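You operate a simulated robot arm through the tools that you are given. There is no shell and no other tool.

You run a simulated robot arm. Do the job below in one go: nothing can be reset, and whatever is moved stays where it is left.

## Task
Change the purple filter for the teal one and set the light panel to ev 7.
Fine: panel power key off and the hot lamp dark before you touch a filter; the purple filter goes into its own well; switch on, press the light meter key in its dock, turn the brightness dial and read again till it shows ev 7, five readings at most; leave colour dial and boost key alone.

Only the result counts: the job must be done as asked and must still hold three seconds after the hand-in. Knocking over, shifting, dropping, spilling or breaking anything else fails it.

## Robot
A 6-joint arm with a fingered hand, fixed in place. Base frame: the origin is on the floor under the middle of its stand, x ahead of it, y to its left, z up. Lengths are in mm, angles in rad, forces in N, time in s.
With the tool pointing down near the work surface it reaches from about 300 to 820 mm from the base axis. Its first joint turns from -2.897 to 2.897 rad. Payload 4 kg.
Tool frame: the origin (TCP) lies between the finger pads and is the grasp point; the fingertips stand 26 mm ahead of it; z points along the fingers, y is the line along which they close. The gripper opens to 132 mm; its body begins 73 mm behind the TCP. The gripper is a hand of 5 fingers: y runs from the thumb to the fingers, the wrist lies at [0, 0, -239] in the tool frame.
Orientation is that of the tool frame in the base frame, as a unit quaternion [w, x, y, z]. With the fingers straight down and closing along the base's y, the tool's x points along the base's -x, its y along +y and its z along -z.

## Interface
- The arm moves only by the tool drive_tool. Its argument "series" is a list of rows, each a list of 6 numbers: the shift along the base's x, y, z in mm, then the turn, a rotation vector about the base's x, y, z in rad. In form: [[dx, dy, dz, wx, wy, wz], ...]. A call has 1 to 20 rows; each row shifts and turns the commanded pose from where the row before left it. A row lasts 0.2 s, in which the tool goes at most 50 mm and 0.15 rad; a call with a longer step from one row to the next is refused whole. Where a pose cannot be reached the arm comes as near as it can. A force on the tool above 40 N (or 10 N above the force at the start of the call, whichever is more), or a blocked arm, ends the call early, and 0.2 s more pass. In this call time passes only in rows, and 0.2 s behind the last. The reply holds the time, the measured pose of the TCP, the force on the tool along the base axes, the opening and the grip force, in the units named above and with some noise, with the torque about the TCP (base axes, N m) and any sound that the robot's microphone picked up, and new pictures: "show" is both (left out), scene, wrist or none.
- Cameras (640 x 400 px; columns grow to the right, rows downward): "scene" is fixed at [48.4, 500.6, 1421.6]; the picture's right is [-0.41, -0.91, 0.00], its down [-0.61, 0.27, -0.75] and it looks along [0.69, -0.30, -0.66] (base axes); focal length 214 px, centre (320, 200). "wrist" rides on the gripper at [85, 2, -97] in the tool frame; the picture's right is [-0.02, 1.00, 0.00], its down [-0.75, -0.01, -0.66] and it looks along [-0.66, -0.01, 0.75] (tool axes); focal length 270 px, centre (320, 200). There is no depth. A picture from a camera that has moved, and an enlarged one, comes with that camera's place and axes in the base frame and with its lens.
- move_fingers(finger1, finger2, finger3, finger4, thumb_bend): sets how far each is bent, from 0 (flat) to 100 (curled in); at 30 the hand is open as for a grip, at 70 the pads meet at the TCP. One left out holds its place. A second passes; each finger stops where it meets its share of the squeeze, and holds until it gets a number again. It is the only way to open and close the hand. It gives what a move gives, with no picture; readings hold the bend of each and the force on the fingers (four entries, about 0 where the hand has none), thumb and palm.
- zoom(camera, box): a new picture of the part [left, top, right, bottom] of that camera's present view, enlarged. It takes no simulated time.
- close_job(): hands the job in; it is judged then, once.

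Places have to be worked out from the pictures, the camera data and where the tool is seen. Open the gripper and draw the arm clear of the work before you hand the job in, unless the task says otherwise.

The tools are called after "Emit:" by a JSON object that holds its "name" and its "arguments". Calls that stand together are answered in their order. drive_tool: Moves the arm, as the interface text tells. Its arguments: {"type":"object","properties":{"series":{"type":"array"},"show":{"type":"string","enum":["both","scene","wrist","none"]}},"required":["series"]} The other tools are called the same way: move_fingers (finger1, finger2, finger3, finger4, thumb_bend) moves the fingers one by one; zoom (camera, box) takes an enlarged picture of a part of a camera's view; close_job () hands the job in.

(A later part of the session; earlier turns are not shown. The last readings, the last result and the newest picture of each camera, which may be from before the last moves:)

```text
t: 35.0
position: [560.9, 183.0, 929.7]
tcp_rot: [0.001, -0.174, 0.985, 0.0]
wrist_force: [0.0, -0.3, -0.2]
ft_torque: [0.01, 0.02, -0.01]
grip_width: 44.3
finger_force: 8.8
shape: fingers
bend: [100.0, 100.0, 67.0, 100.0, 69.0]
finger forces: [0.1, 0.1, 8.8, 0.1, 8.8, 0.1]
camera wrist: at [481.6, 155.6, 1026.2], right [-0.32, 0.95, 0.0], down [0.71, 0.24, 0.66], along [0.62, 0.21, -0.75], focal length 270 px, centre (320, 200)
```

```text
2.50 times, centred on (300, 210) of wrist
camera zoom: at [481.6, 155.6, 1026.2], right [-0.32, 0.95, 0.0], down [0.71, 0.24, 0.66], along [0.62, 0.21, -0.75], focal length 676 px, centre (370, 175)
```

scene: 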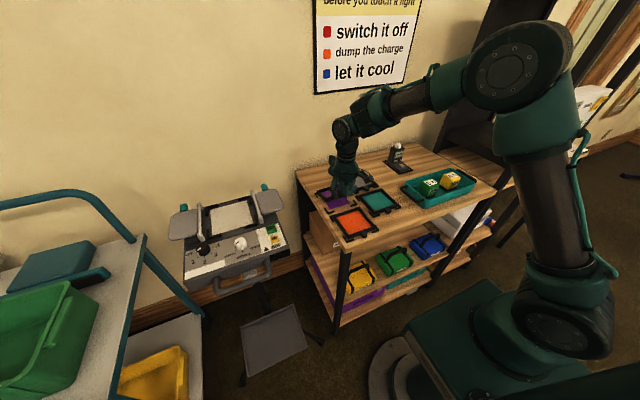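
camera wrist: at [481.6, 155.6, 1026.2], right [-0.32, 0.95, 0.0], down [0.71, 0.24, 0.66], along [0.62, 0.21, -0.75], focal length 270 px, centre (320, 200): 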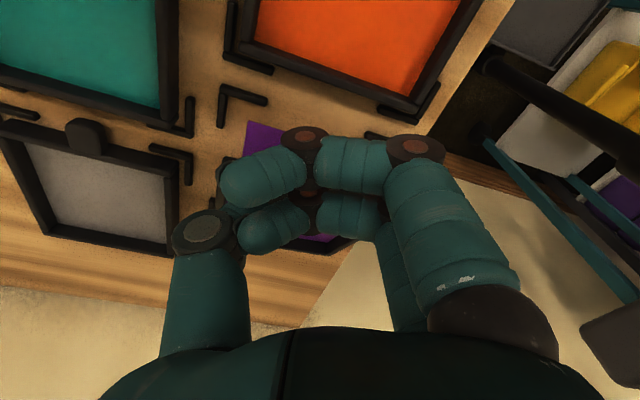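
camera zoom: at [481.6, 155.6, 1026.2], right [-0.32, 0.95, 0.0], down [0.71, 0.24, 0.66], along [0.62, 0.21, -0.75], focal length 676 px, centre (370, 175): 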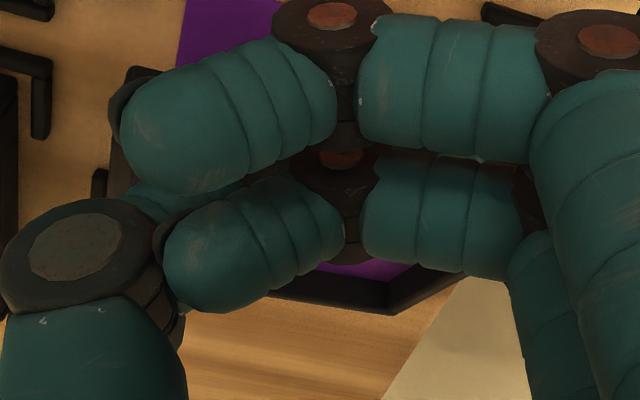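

The rear edge has landed inside the rear bracket and the frame is flattening as planned. I continue the hinge-down path.

Emit:
{"name": "drive_tool", "arguments": {"series": [[-2, -0.5, -4.5, 0, 0, 0], [-2, -0.5, -4.6, 0, 0, 0], [-1.7, -0.5, -4.7, 0, 0, 0], [-1.6, -0.5, -4.8, 0, 0, 0], [-1.3, -0.5, -4.8, 0, 0, 0], [-1.2, -0.5, -4.9, 0, 0, 0]], "show": "both"}}

Emit:
{"name": "zoom", "arguments": {"camera": "scene", "box": [310, 165, 380, 215]}}

Emit:
{"name": "zoom", "arguments": {"camera": "wrist", "box": [140, 60, 460, 290]}}

```text
t: 36.4
position: [551.5, 179.8, 903.3]
tcp_rot: [0.0, -0.174, 0.985, -0.001]
wrist_force: [-0.5, -0.8, -0.7]
ft_torque: [0.0, -0.01, 0.0]
grip_width: 44.3
finger_force: 8.7
shape: fingers
bend: [100.0, 100.0, 67.0, 100.0, 69.0]
finger forces: [0.0, 0.0, 8.9, 0.1, 8.9, 0.0]
camera wrist: at [471.4, 152.4, 998.3], right [-0.32, 0.95, 0.0], down [0.71, 0.24, 0.66], along [0.62, 0.21, -0.75], focal length 270 px, centre (320, 200)
```

scene: 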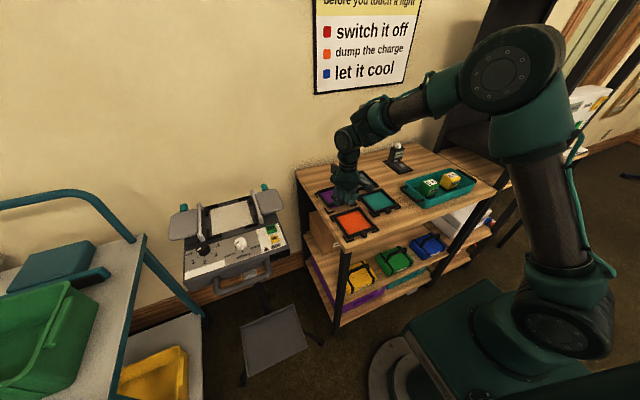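
wrist: 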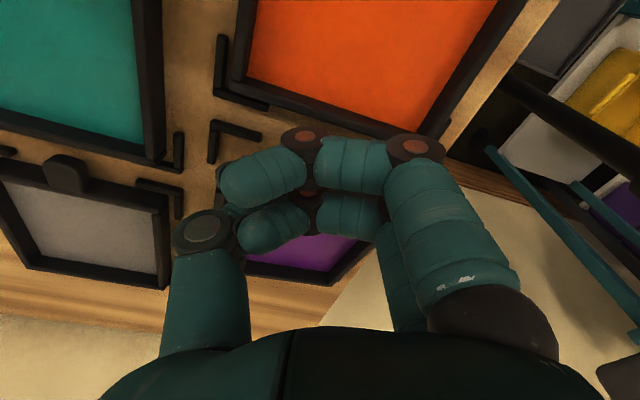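

```text
8.00 times, centred on (345, 190) of scene
camera zoom: at [48.4, 500.6, 1421.6], right [-0.41, -0.91, 0.0], down [-0.61, 0.27, -0.75], along [0.69, -0.3, -0.66], focal length 1716 px, centre (120, 280)
```

zoom: 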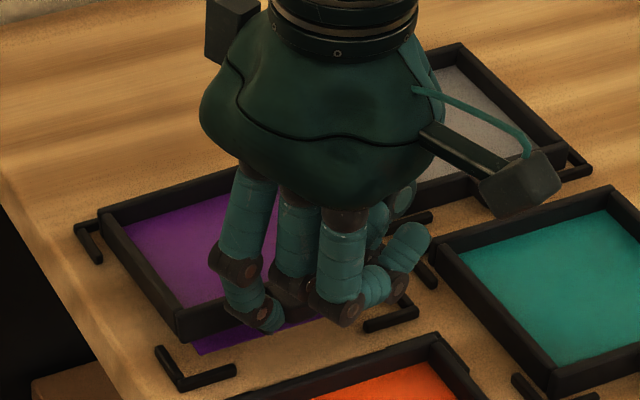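

```text
1.74 times, centred on (300, 175) of wrist
camera zoom: at [471.4, 152.4, 998.3], right [-0.32, 0.95, 0.0], down [0.71, 0.24, 0.66], along [0.62, 0.21, -0.75], focal length 470 px, centre (355, 244)
```

zoom: 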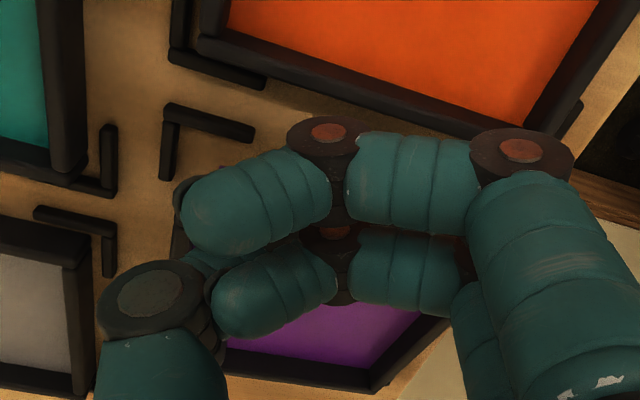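

The frame is nearly flat and inside the brackets. I lower the front in smaller steps, watching the force.

Emit:
{"name": "drive_tool", "arguments": {"series": [[-0.8, -0.4, -4, 0, 0, 0], [-0.6, -0.4, -4, 0, 0, 0], [-0.4, -0.4, -4, 0, 0, 0]], "show": "both"}}

Emit:
{"name": "zoom", "arguments": {"camera": "scene", "box": [310, 165, 380, 215]}}

Emit:
{"name": "zoom", "arguments": {"camera": "wrist", "box": [140, 60, 460, 290]}}

```text
t: 37.2
position: [550.6, 181.0, 889.6]
tcp_rot: [-0.001, -0.174, 0.985, -0.001]
wrist_force: [-0.2, 0.2, 1.2]
ft_torque: [0.07, -0.05, 0.04]
grip_width: 44.3
finger_force: 9.5
shape: fingers
bend: [100.0, 100.0, 68.0, 100.0, 69.0]
finger forces: [0.0, 0.1, 9.2, 0.0, 9.1, 0.0]
camera wrist: at [469.7, 151.4, 985.9], right [-0.32, 0.95, 0.0], down [0.71, 0.24, 0.66], along [0.62, 0.21, -0.75], focal length 270 px, centre (320, 200)
```

scene: 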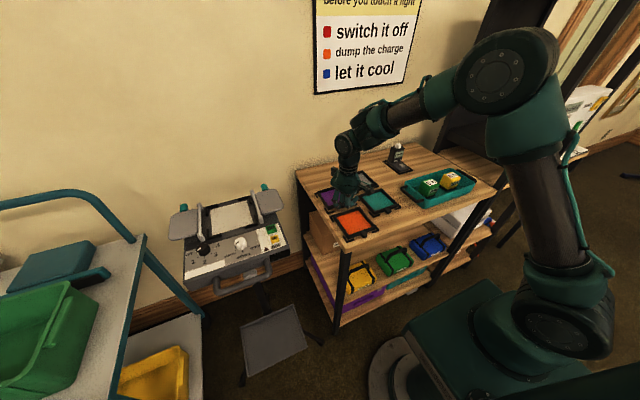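
wrist: 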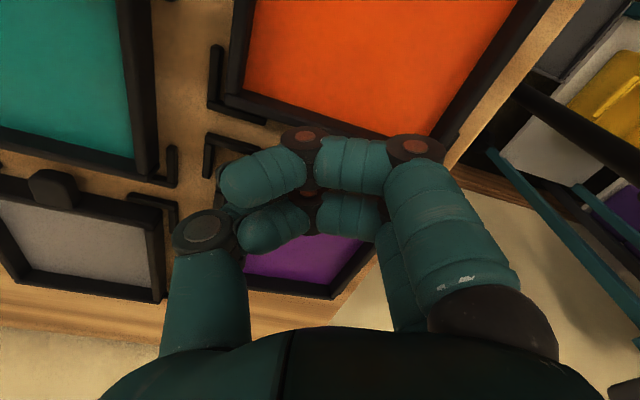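

```text
8.00 times, centred on (345, 190) of scene
camera zoom: at [48.4, 500.6, 1421.6], right [-0.41, -0.91, 0.0], down [-0.61, 0.27, -0.75], along [0.69, -0.3, -0.66], focal length 1716 px, centre (120, 280)
```

zoom: 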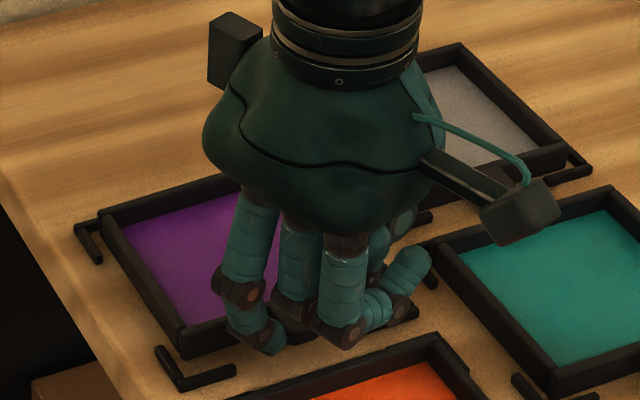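

```text
1.74 times, centred on (300, 175) of wrist
camera zoom: at [469.7, 151.4, 985.9], right [-0.32, 0.95, 0.0], down [0.71, 0.24, 0.66], along [0.62, 0.21, -0.75], focal length 470 px, centre (355, 244)
```

zoom: 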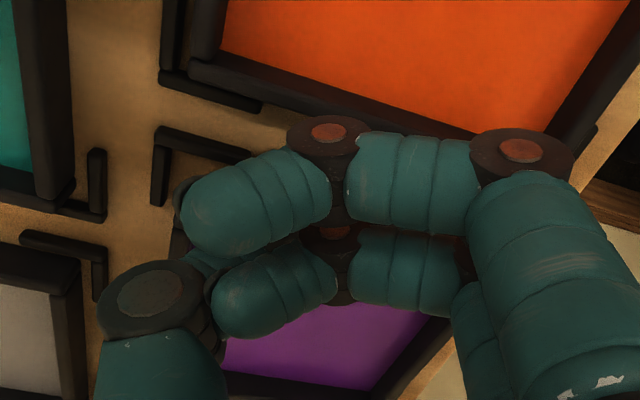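

A slight upward force appears at z 889.6. I lower another 3 mm to check whether the frame is seated.

Emit:
{"name": "drive_tool", "arguments": {"series": [[-0.2, 0, -1.5, 0, 0, 0], [-0.2, 0, -1.5, 0, 0, 0]], "show": "none"}}

Emit:
{"name": "zoom", "arguments": {"camera": "scene", "box": [310, 165, 380, 215]}}

Emit:
{"name": "zoom", "arguments": {"camera": "wrist", "box": [180, 130, 420, 290]}}

```text
t: 37.8
position: [550.0, 178.7, 887.7]
tcp_rot: [0.0, -0.174, 0.985, 0.001]
wrist_force: [-0.6, -0.6, -0.6]
ft_torque: [0.01, -0.04, 0.01]
grip_width: 44.0
finger_force: 9.1
shape: fingers
bend: [100.0, 100.0, 68.0, 100.0, 69.0]
finger forces: [0.0, 0.0, 9.2, 0.1, 9.2, 0.0]
```

```text
8.00 times, centred on (345, 190) of scene
camera zoom: at [48.4, 500.6, 1421.6], right [-0.41, -0.91, 0.0], down [-0.61, 0.27, -0.75], along [0.69, -0.3, -0.66], focal length 1716 px, centre (120, 280)
```

zoom: 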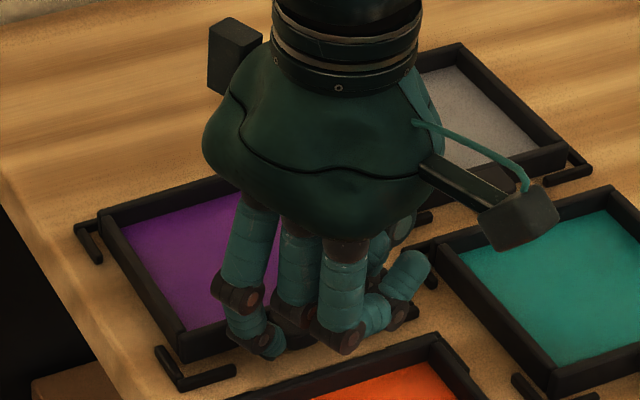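

```text
2.50 times, centred on (300, 210) of wrist
camera zoom: at [469.5, 151.5, 983.1], right [-0.32, 0.95, 0.0], down [0.71, 0.24, 0.66], along [0.62, 0.21, -0.75], focal length 676 px, centre (370, 175)
```

zoom: 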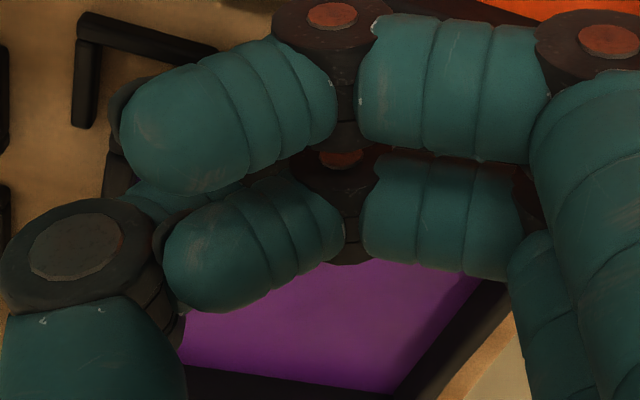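

Still free. Comparing gaps, the frame sits slightly toward the left bracket and the rear, so I nudge −y 1.5 and −x 2 while lowering in 1.5 mm steps.

Emit:
{"name": "drive_tool", "arguments": {"series": [[-1, -0.8, -1, 0, 0, 0], [-1, -0.7, -1.2, 0, 0, 0], [0, 0, -1.2, 0, 0, 0]], "show": "none"}}

Emit:
{"name": "zoom", "arguments": {"camera": "scene", "box": [315, 180, 365, 215]}}

Emit:
{"name": "zoom", "arguments": {"camera": "wrist", "box": [180, 130, 420, 290]}}

```text
t: 38.6
position: [547.7, 175.9, 884.5]
tcp_rot: [-0.001, -0.174, 0.985, 0.0]
wrist_force: [1.0, 0.2, -0.4]
ft_torque: [0.06, -0.03, 0.02]
grip_width: 44.1
finger_force: 8.6
shape: fingers
bend: [100.0, 100.0, 68.0, 100.0, 69.0]
finger forces: [0.0, 0.0, 9.4, 0.0, 9.2, 0.1]
```

```text
11.43 times, centred on (340, 198) of scene
camera zoom: at [48.4, 500.6, 1421.6], right [-0.41, -0.91, 0.0], down [-0.61, 0.27, -0.75], along [0.69, -0.3, -0.66], focal length 2451 px, centre (91, 229)
```

zoom: 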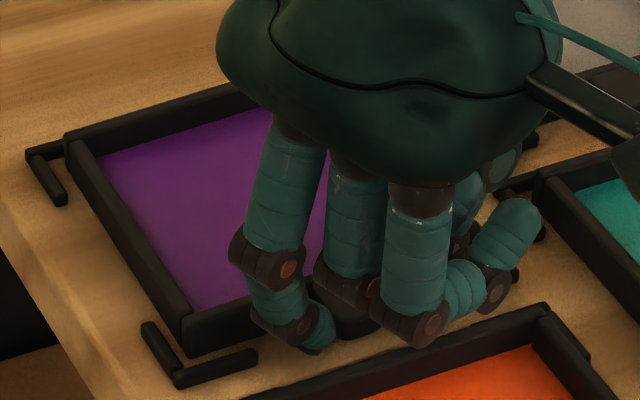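

```text
2.50 times, centred on (300, 210) of wrist
camera zoom: at [467.2, 149.9, 979.4], right [-0.32, 0.95, 0.0], down [0.71, 0.24, 0.66], along [0.62, 0.21, -0.75], focal length 676 px, centre (370, 175)
```

zoom: 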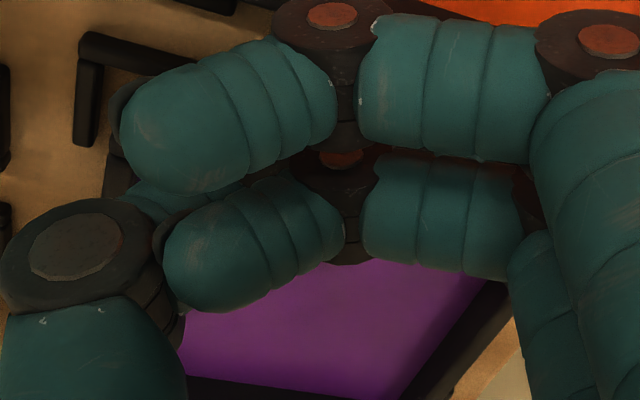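

The frame now sits between the brackets with a few mm of clearance on the visible sides. I keep lowering until I feel the table.

Emit:
{"name": "drive_tool", "arguments": {"series": [[0, 0, -1.2, 0, 0, 0], [0, 0, -1.2, 0, 0, 0]], "show": "none"}}

Emit:
{"name": "zoom", "arguments": {"camera": "scene", "box": [315, 180, 365, 215]}}

```text
t: 39.2
position: [546.6, 178.1, 882.3]
tcp_rot: [0.001, -0.173, 0.985, 0.0]
wrist_force: [-0.1, -0.1, 0.6]
ft_torque: [0.07, -0.04, -0.01]
grip_width: 44.3
finger_force: 10.0
shape: fingers
bend: [100.0, 100.0, 68.0, 100.0, 69.0]
finger forces: [0.0, 0.0, 9.7, 0.0, 10.0, 0.0]
```

```text
11.43 times, centred on (340, 198) of scene
camera zoom: at [48.4, 500.6, 1421.6], right [-0.41, -0.91, 0.0], down [-0.61, 0.27, -0.75], along [0.69, -0.3, -0.66], focal length 2451 px, centre (91, 229)
```

zoom: 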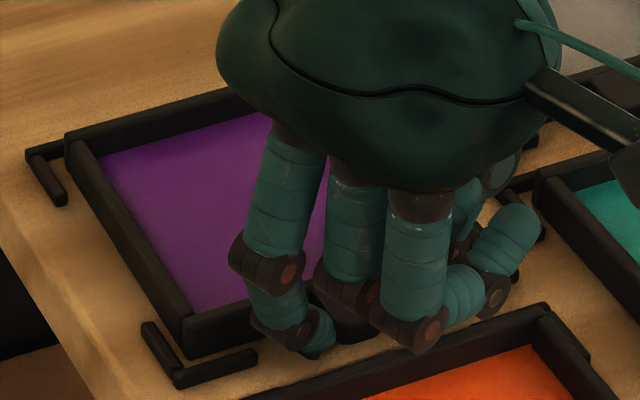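

The frame no longer moves down and the finger forces are creeping up, so it is seated. I release the pinch slightly.

Emit:
{"name": "move_fingers", "arguments": {"finger3": 62, "thumb_bend": 62}}

Emit:
{"name": "zoom", "arguments": {"camera": "scene", "box": [315, 180, 365, 215]}}

```text
t: 40.2
position: [546.8, 177.6, 880.7]
tcp_rot: [0.0, -0.174, 0.985, 0.0]
wrist_force: [-0.1, 0.0, 0.9]
ft_torque: [-0.02, 0.01, -0.07]
grip_width: 46.6
finger_force: 0.5
shape: fingers
bend: [100.0, 100.0, 62.0, 100.0, 63.0]
finger forces: [0.1, 0.0, 0.0, 0.1, 1.3, 0.0]
```

```text
11.43 times, centred on (340, 198) of scene
camera zoom: at [48.4, 500.6, 1421.6], right [-0.41, -0.91, 0.0], down [-0.61, 0.27, -0.75], along [0.69, -0.3, -0.66], focal length 2451 px, centre (91, 229)
```

zoom: 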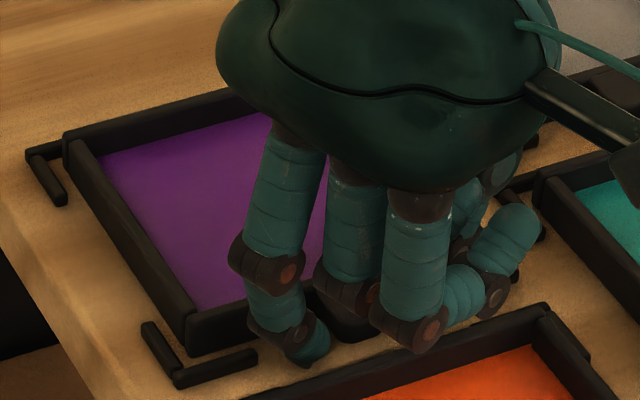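

Finger 3 is free; the thumb still touches lightly (1.3 N), probably the table. I lift straight up a few millimetres first and check.

Emit:
{"name": "drive_tool", "arguments": {"series": [[0, 0, 2, 0, 0, 0], [0, 0, 3, 0, 0, 0]], "show": "none"}}

Emit:
{"name": "zoom", "arguments": {"camera": "scene", "box": [315, 180, 365, 215]}}

```text
t: 40.8
position: [547.9, 177.0, 886.8]
tcp_rot: [0.0, -0.173, 0.985, -0.001]
wrist_force: [-1.0, 0.1, -0.6]
ft_torque: [-0.02, 0.0, 0.02]
grip_width: 46.8
finger_force: 0.0
shape: fingers
bend: [100.0, 100.0, 62.0, 100.0, 62.0]
finger forces: [0.0, 0.0, 0.1, 0.1, 0.0, 0.0]
```

```text
11.43 times, centred on (340, 198) of scene
camera zoom: at [48.4, 500.6, 1421.6], right [-0.41, -0.91, 0.0], down [-0.61, 0.27, -0.75], along [0.69, -0.3, -0.66], focal length 2451 px, centre (91, 229)
```

zoom: 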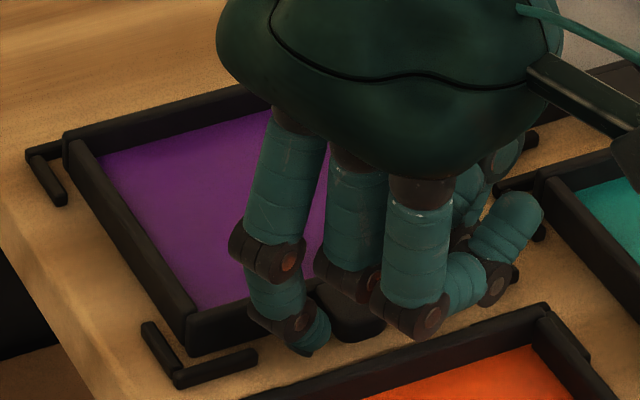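

The filter stays put and the hand is free. I lift up and back to view the placement and the teal filter.

Emit:
{"name": "drive_tool", "arguments": {"series": [[0, 0, 10, 0, 0, 0], [0, 0, 25, 0, 0, 0], [0, 0, 35, 0, 0, 0], [-15, -15, 30, 0, 0, 0], [-25, -25, 20, 0, 0, 0], [-25, -25, 10, 0, 0, 0], [-20, -20, 0, 0, 0, 0]], "show": "both"}}

Emit:
{"name": "zoom", "arguments": {"camera": "scene", "box": [305, 165, 405, 245]}}

Emit:
{"name": "zoom", "arguments": {"camera": "wrist", "box": [0, 0, 400, 250]}}

```text
t: 42.4
position: [462.1, 92.9, 1016.8]
tcp_rot: [0.0, -0.175, 0.985, 0.0]
wrist_force: [0.1, -0.3, -0.1]
ft_torque: [-0.01, -0.06, 0.03]
grip_width: 46.9
finger_force: 0.0
shape: fingers
bend: [100.0, 100.0, 62.0, 100.0, 62.0]
finger forces: [0.1, 0.0, 0.0, 0.0, 0.0, 0.1]
camera wrist: at [382.1, 65.1, 1112.5], right [-0.32, 0.95, 0.0], down [0.71, 0.24, 0.66], along [0.62, 0.21, -0.75], focal length 270 px, centre (320, 200)
```

scene: 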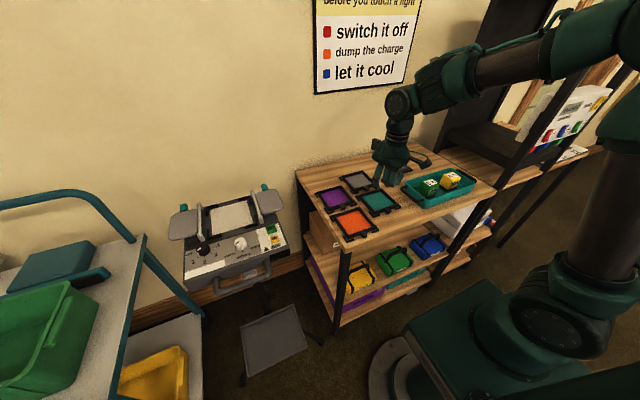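
wrist: 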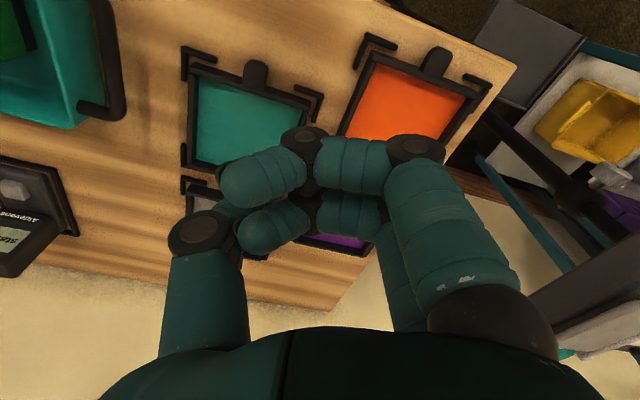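

```text
5.00 times, centred on (355, 205) of scene
camera zoom: at [48.4, 500.6, 1421.6], right [-0.41, -0.91, 0.0], down [-0.61, 0.27, -0.75], along [0.69, -0.3, -0.66], focal length 1072 px, centre (145, 175)
```

zoom: 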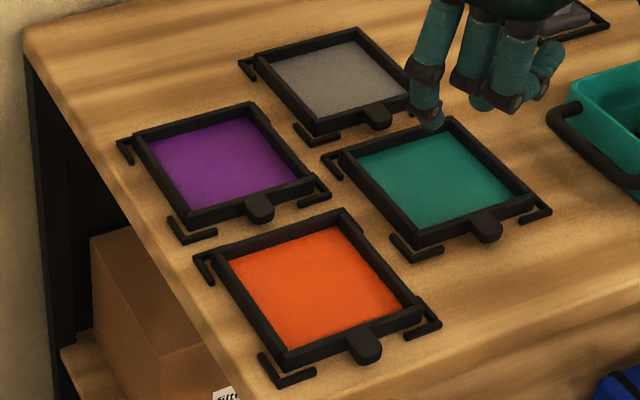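

```text
1.60 times, centred on (200, 125) of wrist
camera zoom: at [382.1, 65.1, 1112.5], right [-0.32, 0.95, 0.0], down [0.71, 0.24, 0.66], along [0.62, 0.21, -0.75], focal length 432 px, centre (512, 320)
```

zoom: 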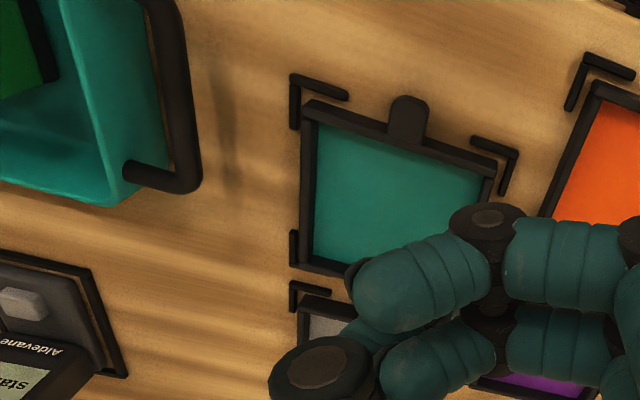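

Purple filter sits squarely in its own well. The teal tab computes to about (460–480, 35.3), so I move above it (TCP ≈ (462.3, 32.5)) for a closer look before pinching the same way.

Emit:
{"name": "drive_tool", "arguments": {"series": [[0, -15, -14, 0, 0, 0], [0, -15, -14, 0, 0, 0], [0, -15, -14, 0, 0, 0], [0, -15, -15, 0, 0, 0]], "show": "both"}}

Emit:
{"name": "zoom", "arguments": {"camera": "wrist", "box": [200, 40, 460, 200]}}

Emit:
{"name": "zoom", "arguments": {"camera": "scene", "box": [360, 180, 420, 225]}}

```text
t: 43.4
position: [462.3, 33.6, 960.1]
tcp_rot: [0.001, -0.173, 0.985, 0.0]
wrist_force: [-0.2, 0.0, -0.7]
ft_torque: [0.03, 0.0, 0.03]
grip_width: 46.8
finger_force: 0.0
shape: fingers
bend: [100.0, 100.0, 62.0, 100.0, 62.0]
finger forces: [0.0, 0.1, 0.0, 0.1, 0.0, 0.0]
camera wrist: at [382.4, 4.8, 1055.2], right [-0.32, 0.95, 0.0], down [0.71, 0.24, 0.66], along [0.62, 0.21, -0.75], focal length 270 px, centre (320, 200)
```

scene: 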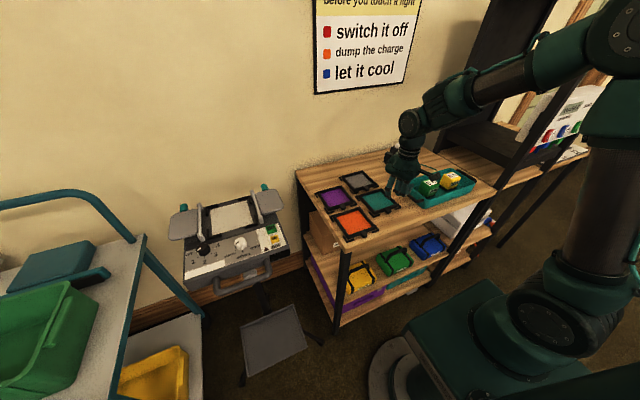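
wrist: 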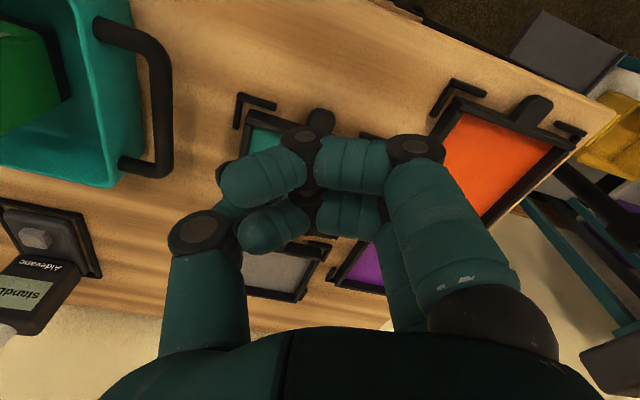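

```text
2.46 times, centred on (330, 120) of wrist
camera zoom: at [382.4, 4.8, 1055.2], right [-0.32, 0.95, 0.0], down [0.71, 0.24, 0.66], along [0.62, 0.21, -0.75], focal length 665 px, centre (295, 397)
```

zoom: 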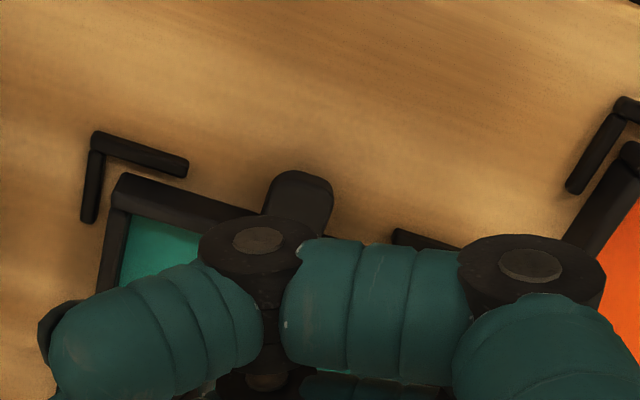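

```text
8.89 times, centred on (390, 202) of scene
camera zoom: at [48.4, 500.6, 1421.6], right [-0.41, -0.91, 0.0], down [-0.61, 0.27, -0.75], along [0.69, -0.3, -0.66], focal length 1906 px, centre (-302, 178)
```

zoom: 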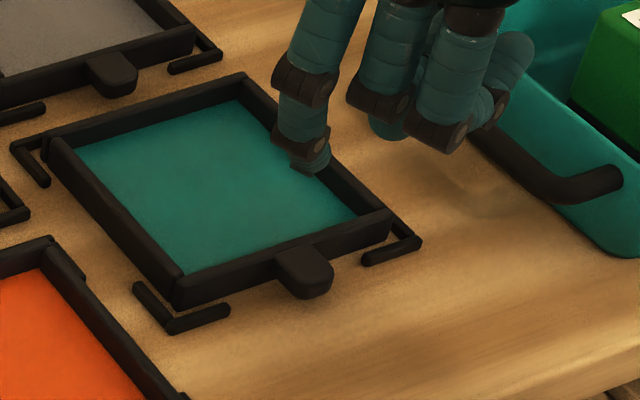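

The tab is clearly seen ahead of the curled fingers; its centre line is at y≈34.3 and the TCP is right for it within half a millimetre. I descend along z with a −0.5 mm y correction.

Emit:
{"name": "drive_tool", "arguments": {"series": [[0, -0.5, -14, 0, 0, 0], [0, 0, -14, 0, 0, 0], [0, 0, -14, 0, 0, 0], [0, 0, -12, 0, 0, 0], [0, 0, -10, 0, 0, 0], [0, 0, -5, 0, 0, 0], [0, 0, -4, 0, 0, 0]], "show": "none"}}

Emit:
{"name": "zoom", "arguments": {"camera": "scene", "box": [360, 180, 420, 225]}}

```text
t: 45.0
position: [461.9, 32.1, 886.8]
tcp_rot: [0.0, -0.173, 0.985, 0.0]
wrist_force: [-0.6, 0.0, -0.3]
ft_torque: [0.02, -0.03, -0.01]
grip_width: 46.8
finger_force: 0.0
shape: fingers
bend: [100.0, 100.0, 62.0, 100.0, 62.0]
finger forces: [0.0, 0.0, 0.0, 0.0, 0.1, 0.1]
```

```text
8.89 times, centred on (390, 202) of scene
camera zoom: at [48.4, 500.6, 1421.6], right [-0.41, -0.91, 0.0], down [-0.61, 0.27, -0.75], along [0.69, -0.3, -0.66], focal length 1906 px, centre (-302, 178)
```

zoom: 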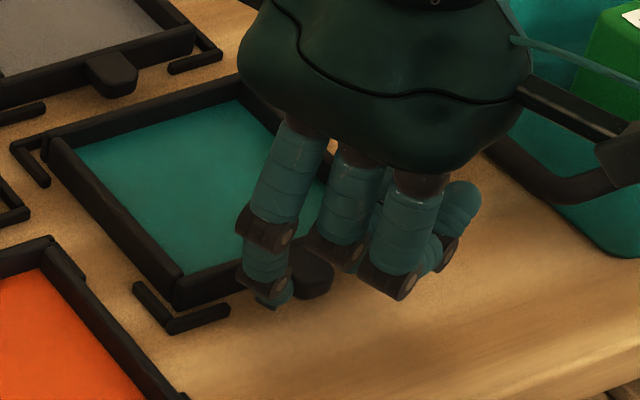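

Finger 3 and thumb straddle the tab with no contact. I go down the last ~4.5 mm and close.

Emit:
{"name": "drive_tool", "arguments": {"series": [[0, 0, -2.2, 0, 0, 0], [0, 0, -2.2, 0, 0, 0]], "show": "none"}}

Emit:
{"name": "move_fingers", "arguments": {"finger3": 76, "thumb_bend": 76}}

Emit:
{"name": "zoom", "arguments": {"camera": "scene", "box": [360, 180, 420, 225]}}

```text
t: 45.6
position: [462.1, 31.0, 882.7]
tcp_rot: [0.0, -0.174, 0.985, 0.001]
wrist_force: [0.6, 0.3, 1.2]
ft_torque: [-0.01, 0.07, -0.03]
grip_width: 46.9
finger_force: 0.2
shape: fingers
bend: [100.0, 100.0, 62.0, 100.0, 62.0]
finger forces: [0.0, 0.0, 0.0, 0.0, 0.3, 0.0]
```

```text
t: 46.6
position: [462.6, 31.5, 881.8]
tcp_rot: [0.001, -0.174, 0.985, 0.0]
wrist_force: [0.0, -0.4, 1.3]
ft_torque: [0.05, 0.0, -0.01]
grip_width: 44.2
finger_force: 10.5
shape: fingers
bend: [100.0, 100.0, 68.0, 100.0, 69.0]
finger forces: [0.0, 0.0, 10.3, 0.0, 10.5, 0.1]
```

```text
8.89 times, centred on (390, 202) of scene
camera zoom: at [48.4, 500.6, 1421.6], right [-0.41, -0.91, 0.0], down [-0.61, 0.27, -0.75], along [0.69, -0.3, -0.66], focal length 1906 px, centre (-302, 178)
```

zoom: 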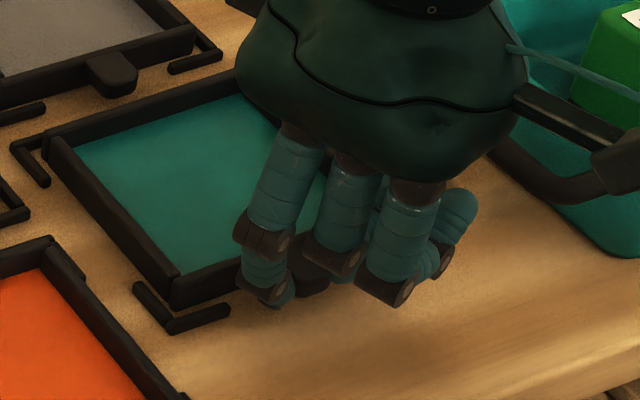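

The squeeze scales with the commanded bend (10.4 N at 76), so I tighten further to reduce drooping this time.

Emit:
{"name": "move_fingers", "arguments": {"finger3": 86, "thumb_bend": 86}}

Emit:
{"name": "zoom", "arguments": {"camera": "scene", "box": [360, 180, 420, 225]}}

```text
t: 47.6
position: [461.4, 31.3, 882.0]
tcp_rot: [0.0, -0.174, 0.985, 0.0]
wrist_force: [-0.7, -12.5, 4.0]
ft_torque: [-0.02, -0.07, -0.16]
grip_width: 42.4
finger_force: 20.0
shape: fingers
bend: [100.0, 100.0, 71.0, 100.0, 75.0]
finger forces: [0.0, 0.0, 11.7, 0.0, 28.0, 0.0]
```

```text
8.89 times, centred on (390, 202) of scene
camera zoom: at [48.4, 500.6, 1421.6], right [-0.41, -0.91, 0.0], down [-0.61, 0.27, -0.75], along [0.69, -0.3, -0.66], focal length 1906 px, centre (-302, 178)
```

zoom: 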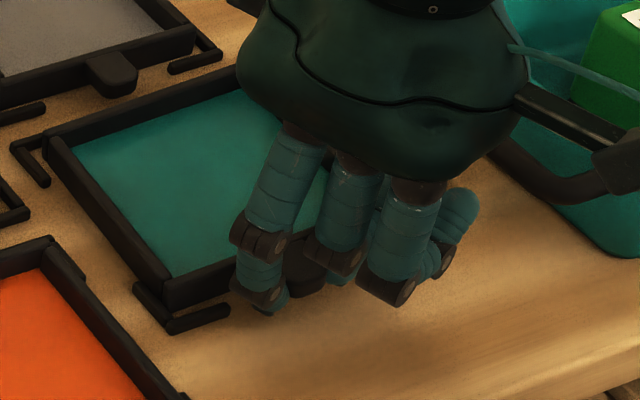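

Too much: the thumb overpowers and pushes the frame sideways against its bracket (12 N). I ease back to a moderate squeeze.

Emit:
{"name": "move_fingers", "arguments": {"finger3": 76, "thumb_bend": 74}}

Emit:
{"name": "zoom", "arguments": {"camera": "scene", "box": [360, 180, 420, 225]}}

```text
t: 48.6
position: [461.7, 33.2, 882.2]
tcp_rot: [0.0, -0.174, 0.985, 0.001]
wrist_force: [0.5, 0.2, -0.3]
ft_torque: [-0.01, 0.02, 0.02]
grip_width: 43.9
finger_force: 8.2
shape: fingers
bend: [100.0, 100.0, 71.0, 100.0, 71.0]
finger forces: [0.0, 0.0, 8.5, 0.0, 8.5, 0.0]
```

```text
8.89 times, centred on (390, 202) of scene
camera zoom: at [48.4, 500.6, 1421.6], right [-0.41, -0.91, 0.0], down [-0.61, 0.27, -0.75], along [0.69, -0.3, -0.66], focal length 1906 px, centre (-302, 178)
```

zoom: 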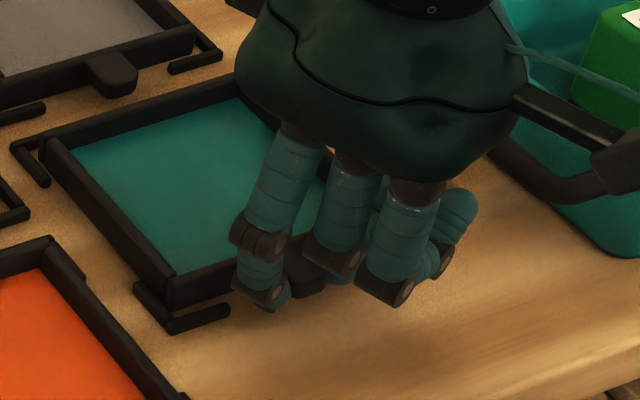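

Forces are balanced again at 8.5 N, but both digits closed further than before, so the contact may have changed. I zoom in tightly on the pinch.

Emit:
{"name": "zoom", "arguments": {"camera": "scene", "box": [380, 200, 404, 217]}}

Emit:
{"name": "zoom", "arguments": {"camera": "wrist", "box": [180, 60, 460, 240]}}

```text
16.00 times, centred on (392, 208) of scene
camera zoom: at [48.4, 500.6, 1421.6], right [-0.41, -0.91, 0.0], down [-0.61, 0.27, -0.75], along [0.69, -0.3, -0.66], focal length 3432 px, centre (-832, 64)
```

zoom: 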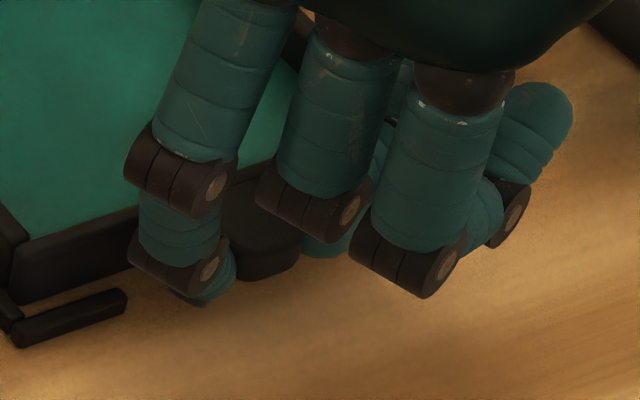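

```text
2.22 times, centred on (320, 150) of wrist
camera zoom: at [382.3, 4.5, 977.8], right [-0.32, 0.95, 0.0], down [0.71, 0.24, 0.66], along [0.62, 0.21, -0.75], focal length 601 px, centre (320, 311)
```

zoom: 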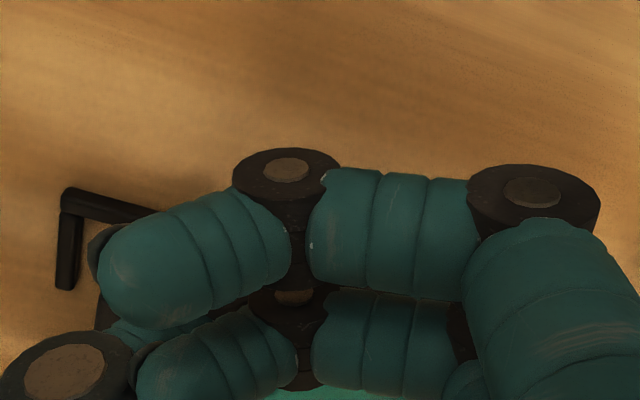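

Finger 3 and thumb flank the tab properly. I lift gently and check the frame's attitude.

Emit:
{"name": "drive_tool", "arguments": {"series": [[0, 0, 3, 0, 0, 0], [0, 0, 5, 0, 0, 0], [0, 0, 7, 0, 0, 0]], "show": "none"}}

Emit:
{"name": "zoom", "arguments": {"camera": "scene", "box": [350, 175, 420, 225]}}

```text
t: 49.4
position: [462.3, 32.3, 896.6]
tcp_rot: [0.0, -0.174, 0.985, 0.0]
wrist_force: [-0.7, 0.6, -0.8]
ft_torque: [0.01, 0.02, -0.01]
grip_width: 43.8
finger_force: 8.2
shape: fingers
bend: [100.0, 100.0, 71.0, 100.0, 71.0]
finger forces: [0.0, 0.0, 8.3, 0.0, 8.3, 0.0]
```

```text
8.00 times, centred on (385, 200) of scene
camera zoom: at [48.4, 500.6, 1421.6], right [-0.41, -0.91, 0.0], down [-0.61, 0.27, -0.75], along [0.69, -0.3, -0.66], focal length 1716 px, centre (-200, 200)
```

zoom: 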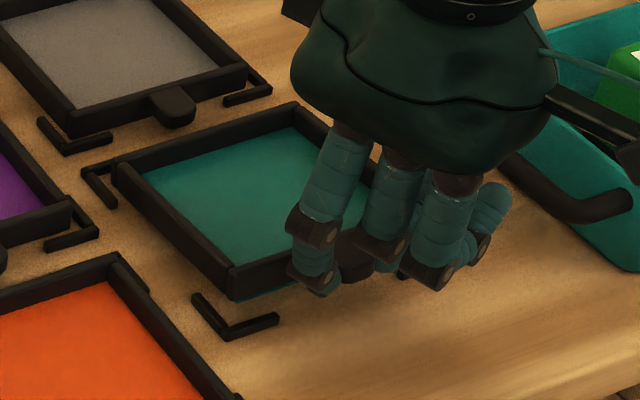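

It follows. I lift further and look at the tilt.

Emit:
{"name": "drive_tool", "arguments": {"series": [[0, 0, 12, 0, 0, 0], [0, 0, 15, 0, 0, 0], [0, 0, 18, 0, 0, 0]], "show": "none"}}

Emit:
{"name": "zoom", "arguments": {"camera": "scene", "box": [350, 165, 420, 225]}}

Emit:
{"name": "zoom", "arguments": {"camera": "wrist", "box": [140, 60, 460, 290]}}

```text
t: 50.2
position: [462.3, 32.3, 941.5]
tcp_rot: [0.0, -0.174, 0.985, 0.0]
wrist_force: [-0.2, -0.2, 0.3]
ft_torque: [0.02, 0.03, -0.03]
grip_width: 43.7
finger_force: 7.9
shape: fingers
bend: [100.0, 100.0, 71.0, 100.0, 71.0]
finger forces: [0.0, 0.0, 8.2, 0.0, 8.2, 0.0]
```

```text
6.67 times, centred on (385, 195) of scene
camera zoom: at [48.4, 500.6, 1421.6], right [-0.41, -0.91, 0.0], down [-0.61, 0.27, -0.75], along [0.69, -0.3, -0.66], focal length 1430 px, centre (-113, 233)
```

zoom: 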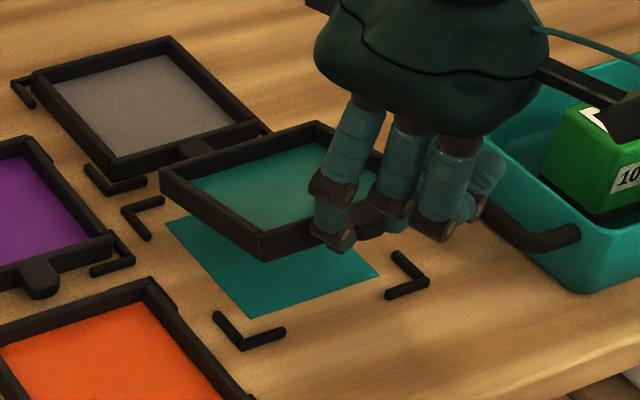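

```text
1.74 times, centred on (300, 175) of wrist
camera zoom: at [382.4, 3.9, 1037.8], right [-0.32, 0.95, 0.0], down [0.71, 0.24, 0.66], along [0.62, 0.21, -0.75], focal length 470 px, centre (355, 244)
```

zoom: 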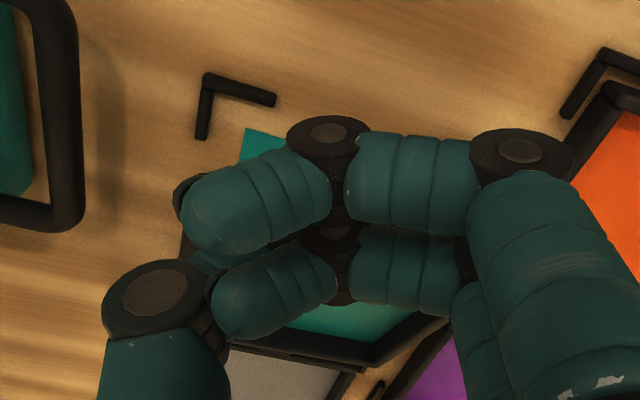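

The teal filter is up with only ~14° droop. I carry it smoothly up and across to above the panel, keeping well clear of the rails.

Emit:
{"name": "drive_tool", "arguments": {"series": [[0, 6, 14, 0, 0, 0], [0, 14, 18, 0, 0, 0], [0, 22, 20, 0, 0, 0], [0, 28, 22, 0, 0, 0], [2, 31, 22, 0, 0, 0], [2, 32, 22, 0, 0, 0], [2, 32, 22, 0, 0, 0], [2, 32, 20, 0, 0, 0], [3, 32, 16, 0, 0, 0], [3, 32, 10, 0, 0, 0], [3, 32, 4, 0, 0, 0], [3, 32, 0, 0, 0, 0], [3, 32, 0, 0, 0, 0], [3, 32, 0, 0, 0, 0], [3, 31, 0, 0, 0, 0], [3, 31, 0, 0, 0, 0], [3, 28, 0, 0, 0, 0], [2, 22, 0, 0, 0, 0], [1.5, 18, 0, 0, 0, 0], [0, 12, 0, 0, 0, 0]], "show": "both"}}

Emit:
{"name": "zoom", "arguments": {"camera": "scene", "box": [170, 120, 300, 240]}}

Emit:
{"name": "zoom", "arguments": {"camera": "wrist", "box": [140, 60, 460, 290]}}

```text
t: 54.4
position: [489.9, 551.4, 1123.2]
tcp_rot: [0.0, -0.174, 0.985, 0.0]
wrist_force: [-0.9, 0.1, -0.6]
ft_torque: [-0.02, 0.03, -0.02]
grip_width: 43.7
finger_force: 7.7
shape: fingers
bend: [100.0, 100.0, 71.0, 100.0, 71.0]
finger forces: [0.0, 0.0, 7.8, 0.0, 8.0, 0.0]
out of reach, approached as far as the arm can: row 19, 20
camera wrist: at [408.6, 522.5, 1218.8], right [-0.32, 0.95, 0.0], down [0.71, 0.24, 0.66], along [0.62, 0.21, -0.75], focal length 270 px, centre (320, 200)
```

scene: 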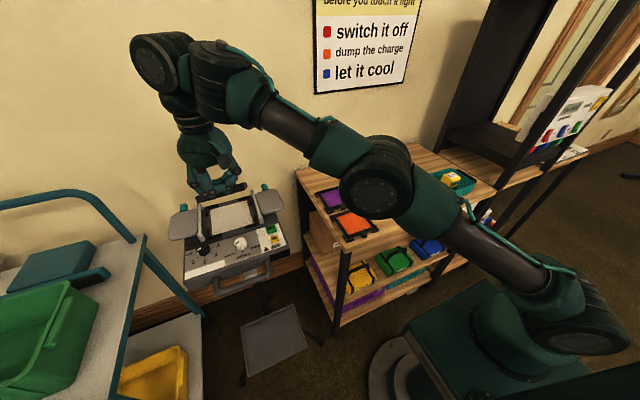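
wrist: 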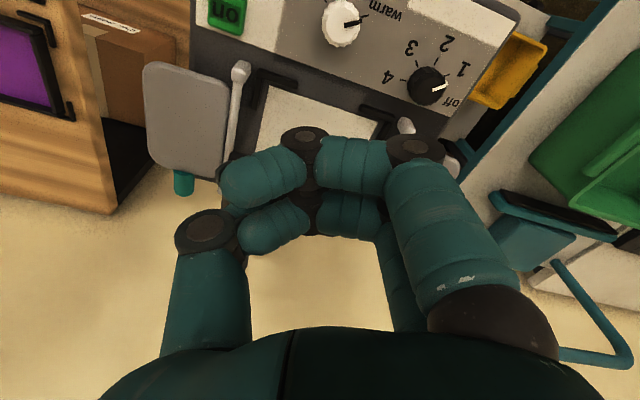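

```text
3.33 times, centred on (235, 180) of scene
camera zoom: at [48.4, 500.6, 1421.6], right [-0.41, -0.91, 0.0], down [-0.61, 0.27, -0.75], along [0.69, -0.3, -0.66], focal length 715 px, centre (603, 267)
```

zoom: 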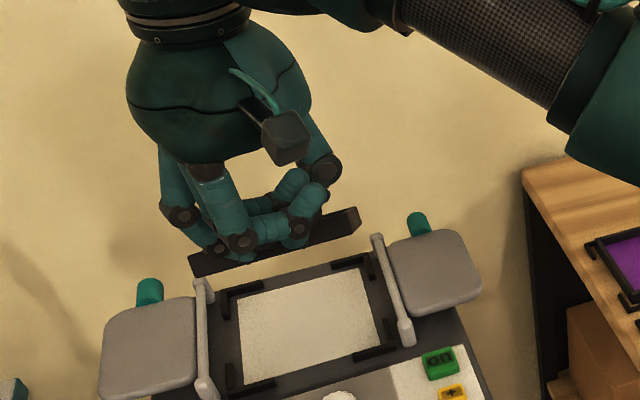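

```text
1.74 times, centred on (300, 175) of wrist
camera zoom: at [408.6, 522.5, 1218.8], right [-0.32, 0.95, 0.0], down [0.71, 0.24, 0.66], along [0.62, 0.21, -0.75], focal length 470 px, centre (355, 244)
```

zoom: 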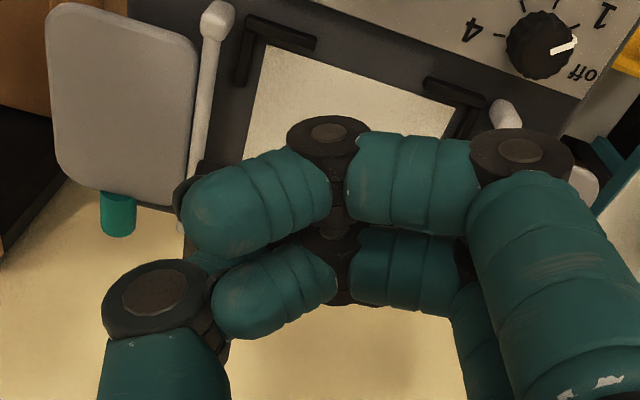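

The filter has drooped to roughly 45° and the reach limit was touched, so I will tighten slightly and pitch the hand back (about base y) to bring the filter nearer level before laying it in.

Emit:
{"name": "move_fingers", "arguments": {"finger3": 79, "thumb_bend": 77}}

Emit:
{"name": "drive_tool", "arguments": {"series": [[0, 0, -6, 0, -0.1, 0], [0, 0, -8, 0, -0.13, 0], [0, 0, -8, 0, -0.13, 0], [0, 0, -4, 0, -0.09, 0]], "show": "both"}}

Emit:
{"name": "zoom", "arguments": {"camera": "scene", "box": [170, 130, 290, 240]}}

Emit:
{"name": "zoom", "arguments": {"camera": "wrist", "box": [140, 60, 460, 290]}}

```text
t: 55.4
position: [488.5, 549.7, 1122.3]
tcp_rot: [0.0, -0.173, 0.985, 0.0]
wrist_force: [-0.8, 0.0, -0.7]
ft_torque: [-0.02, 0.06, -0.01]
grip_width: 43.4
finger_force: 9.7
shape: fingers
bend: [100.0, 100.0, 70.0, 100.0, 73.0]
finger forces: [0.0, 0.1, 9.8, 0.0, 9.8, 0.0]
```

```text
t: 56.4
position: [493.2, 556.4, 1101.3]
tcp_rot: [0.22, -0.169, 0.96, -0.039]
wrist_force: [-0.2, -1.0, -0.8]
ft_torque: [-0.03, 0.05, -0.03]
grip_width: 43.3
finger_force: 10.1
shape: fingers
bend: [100.0, 100.0, 70.0, 100.0, 73.0]
finger forces: [0.0, 0.1, 9.9, 0.0, 9.8, 0.1]
out of reach, approached as far as the arm can: row 4
camera wrist: at [379.6, 529.7, 1152.9], right [-0.29, 0.95, -0.14], down [0.36, 0.24, 0.9], along [0.89, 0.21, -0.41], focal length 270 px, centre (320, 200)
```

scene: 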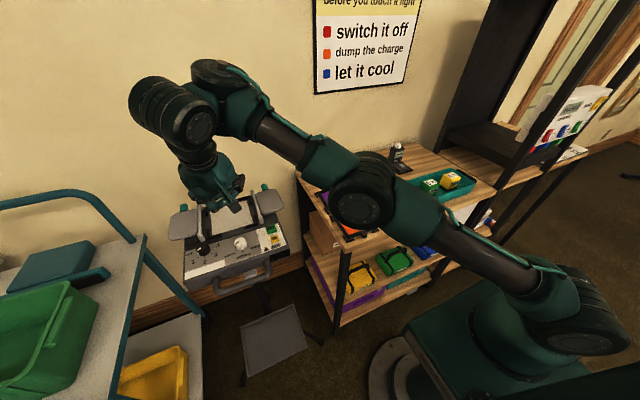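
wrist: 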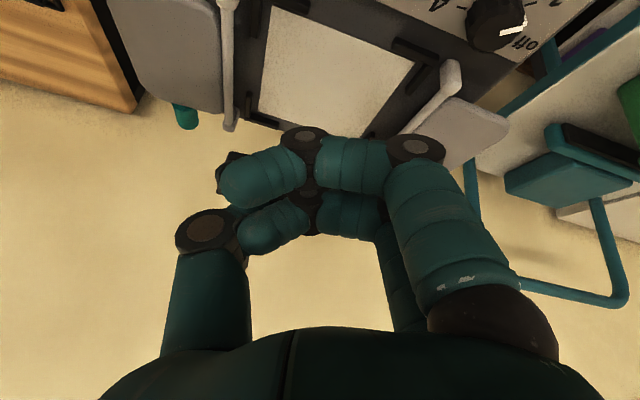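

```text
3.64 times, centred on (230, 185) of scene
camera zoom: at [48.4, 500.6, 1421.6], right [-0.41, -0.91, 0.0], down [-0.61, 0.27, -0.75], along [0.69, -0.3, -0.66], focal length 780 px, centre (647, 254)
```

zoom: 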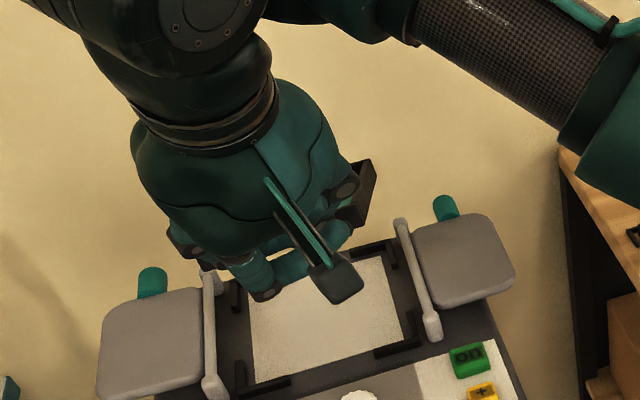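

```text
1.74 times, centred on (300, 175) of wrist
camera zoom: at [379.6, 529.7, 1152.9], right [-0.29, 0.95, -0.14], down [0.36, 0.24, 0.9], along [0.89, 0.21, -0.41], focal length 470 px, centre (355, 244)
```

zoom: 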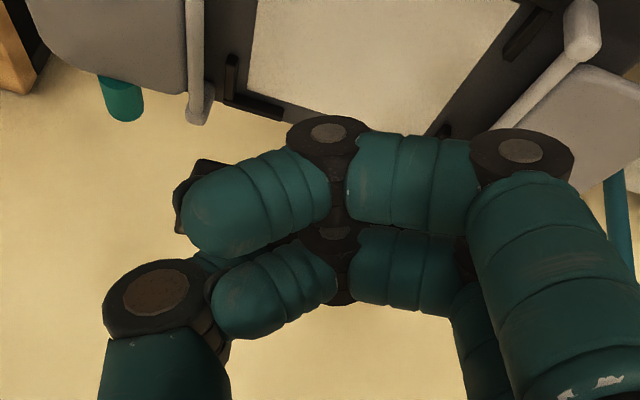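

The hand is pitched back about 25°. I zoom in to see how the filter is oriented now.

Emit:
{"name": "zoom", "arguments": {"camera": "scene", "box": [195, 160, 255, 210]}}

Emit:
{"name": "zoom", "arguments": {"camera": "wrist", "box": [200, 120, 340, 230]}}

```text
8.00 times, centred on (225, 185) of scene
camera zoom: at [48.4, 500.6, 1421.6], right [-0.41, -0.91, 0.0], down [-0.61, 0.27, -0.75], along [0.69, -0.3, -0.66], focal length 1716 px, centre (1080, 320)
```

zoom: 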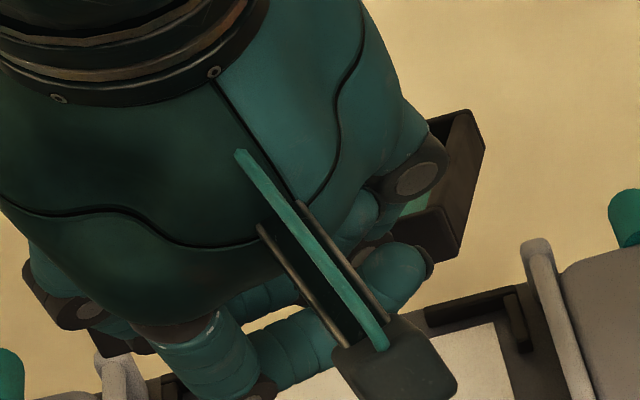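

```text
3.64 times, centred on (270, 175) of wrist
camera zoom: at [379.6, 529.7, 1152.9], right [-0.29, 0.95, -0.14], down [0.36, 0.24, 0.9], along [0.89, 0.21, -0.41], focal length 983 px, centre (502, 291)
```

zoom: 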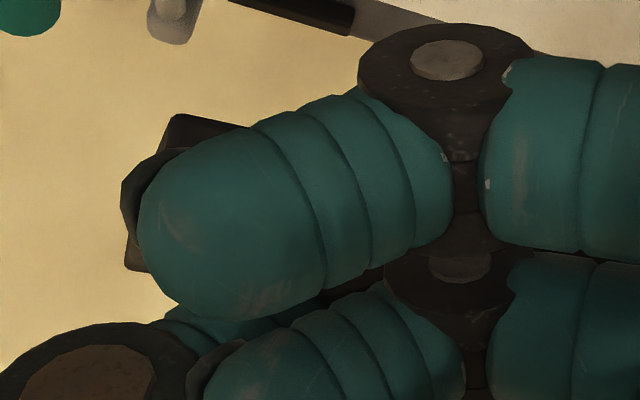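

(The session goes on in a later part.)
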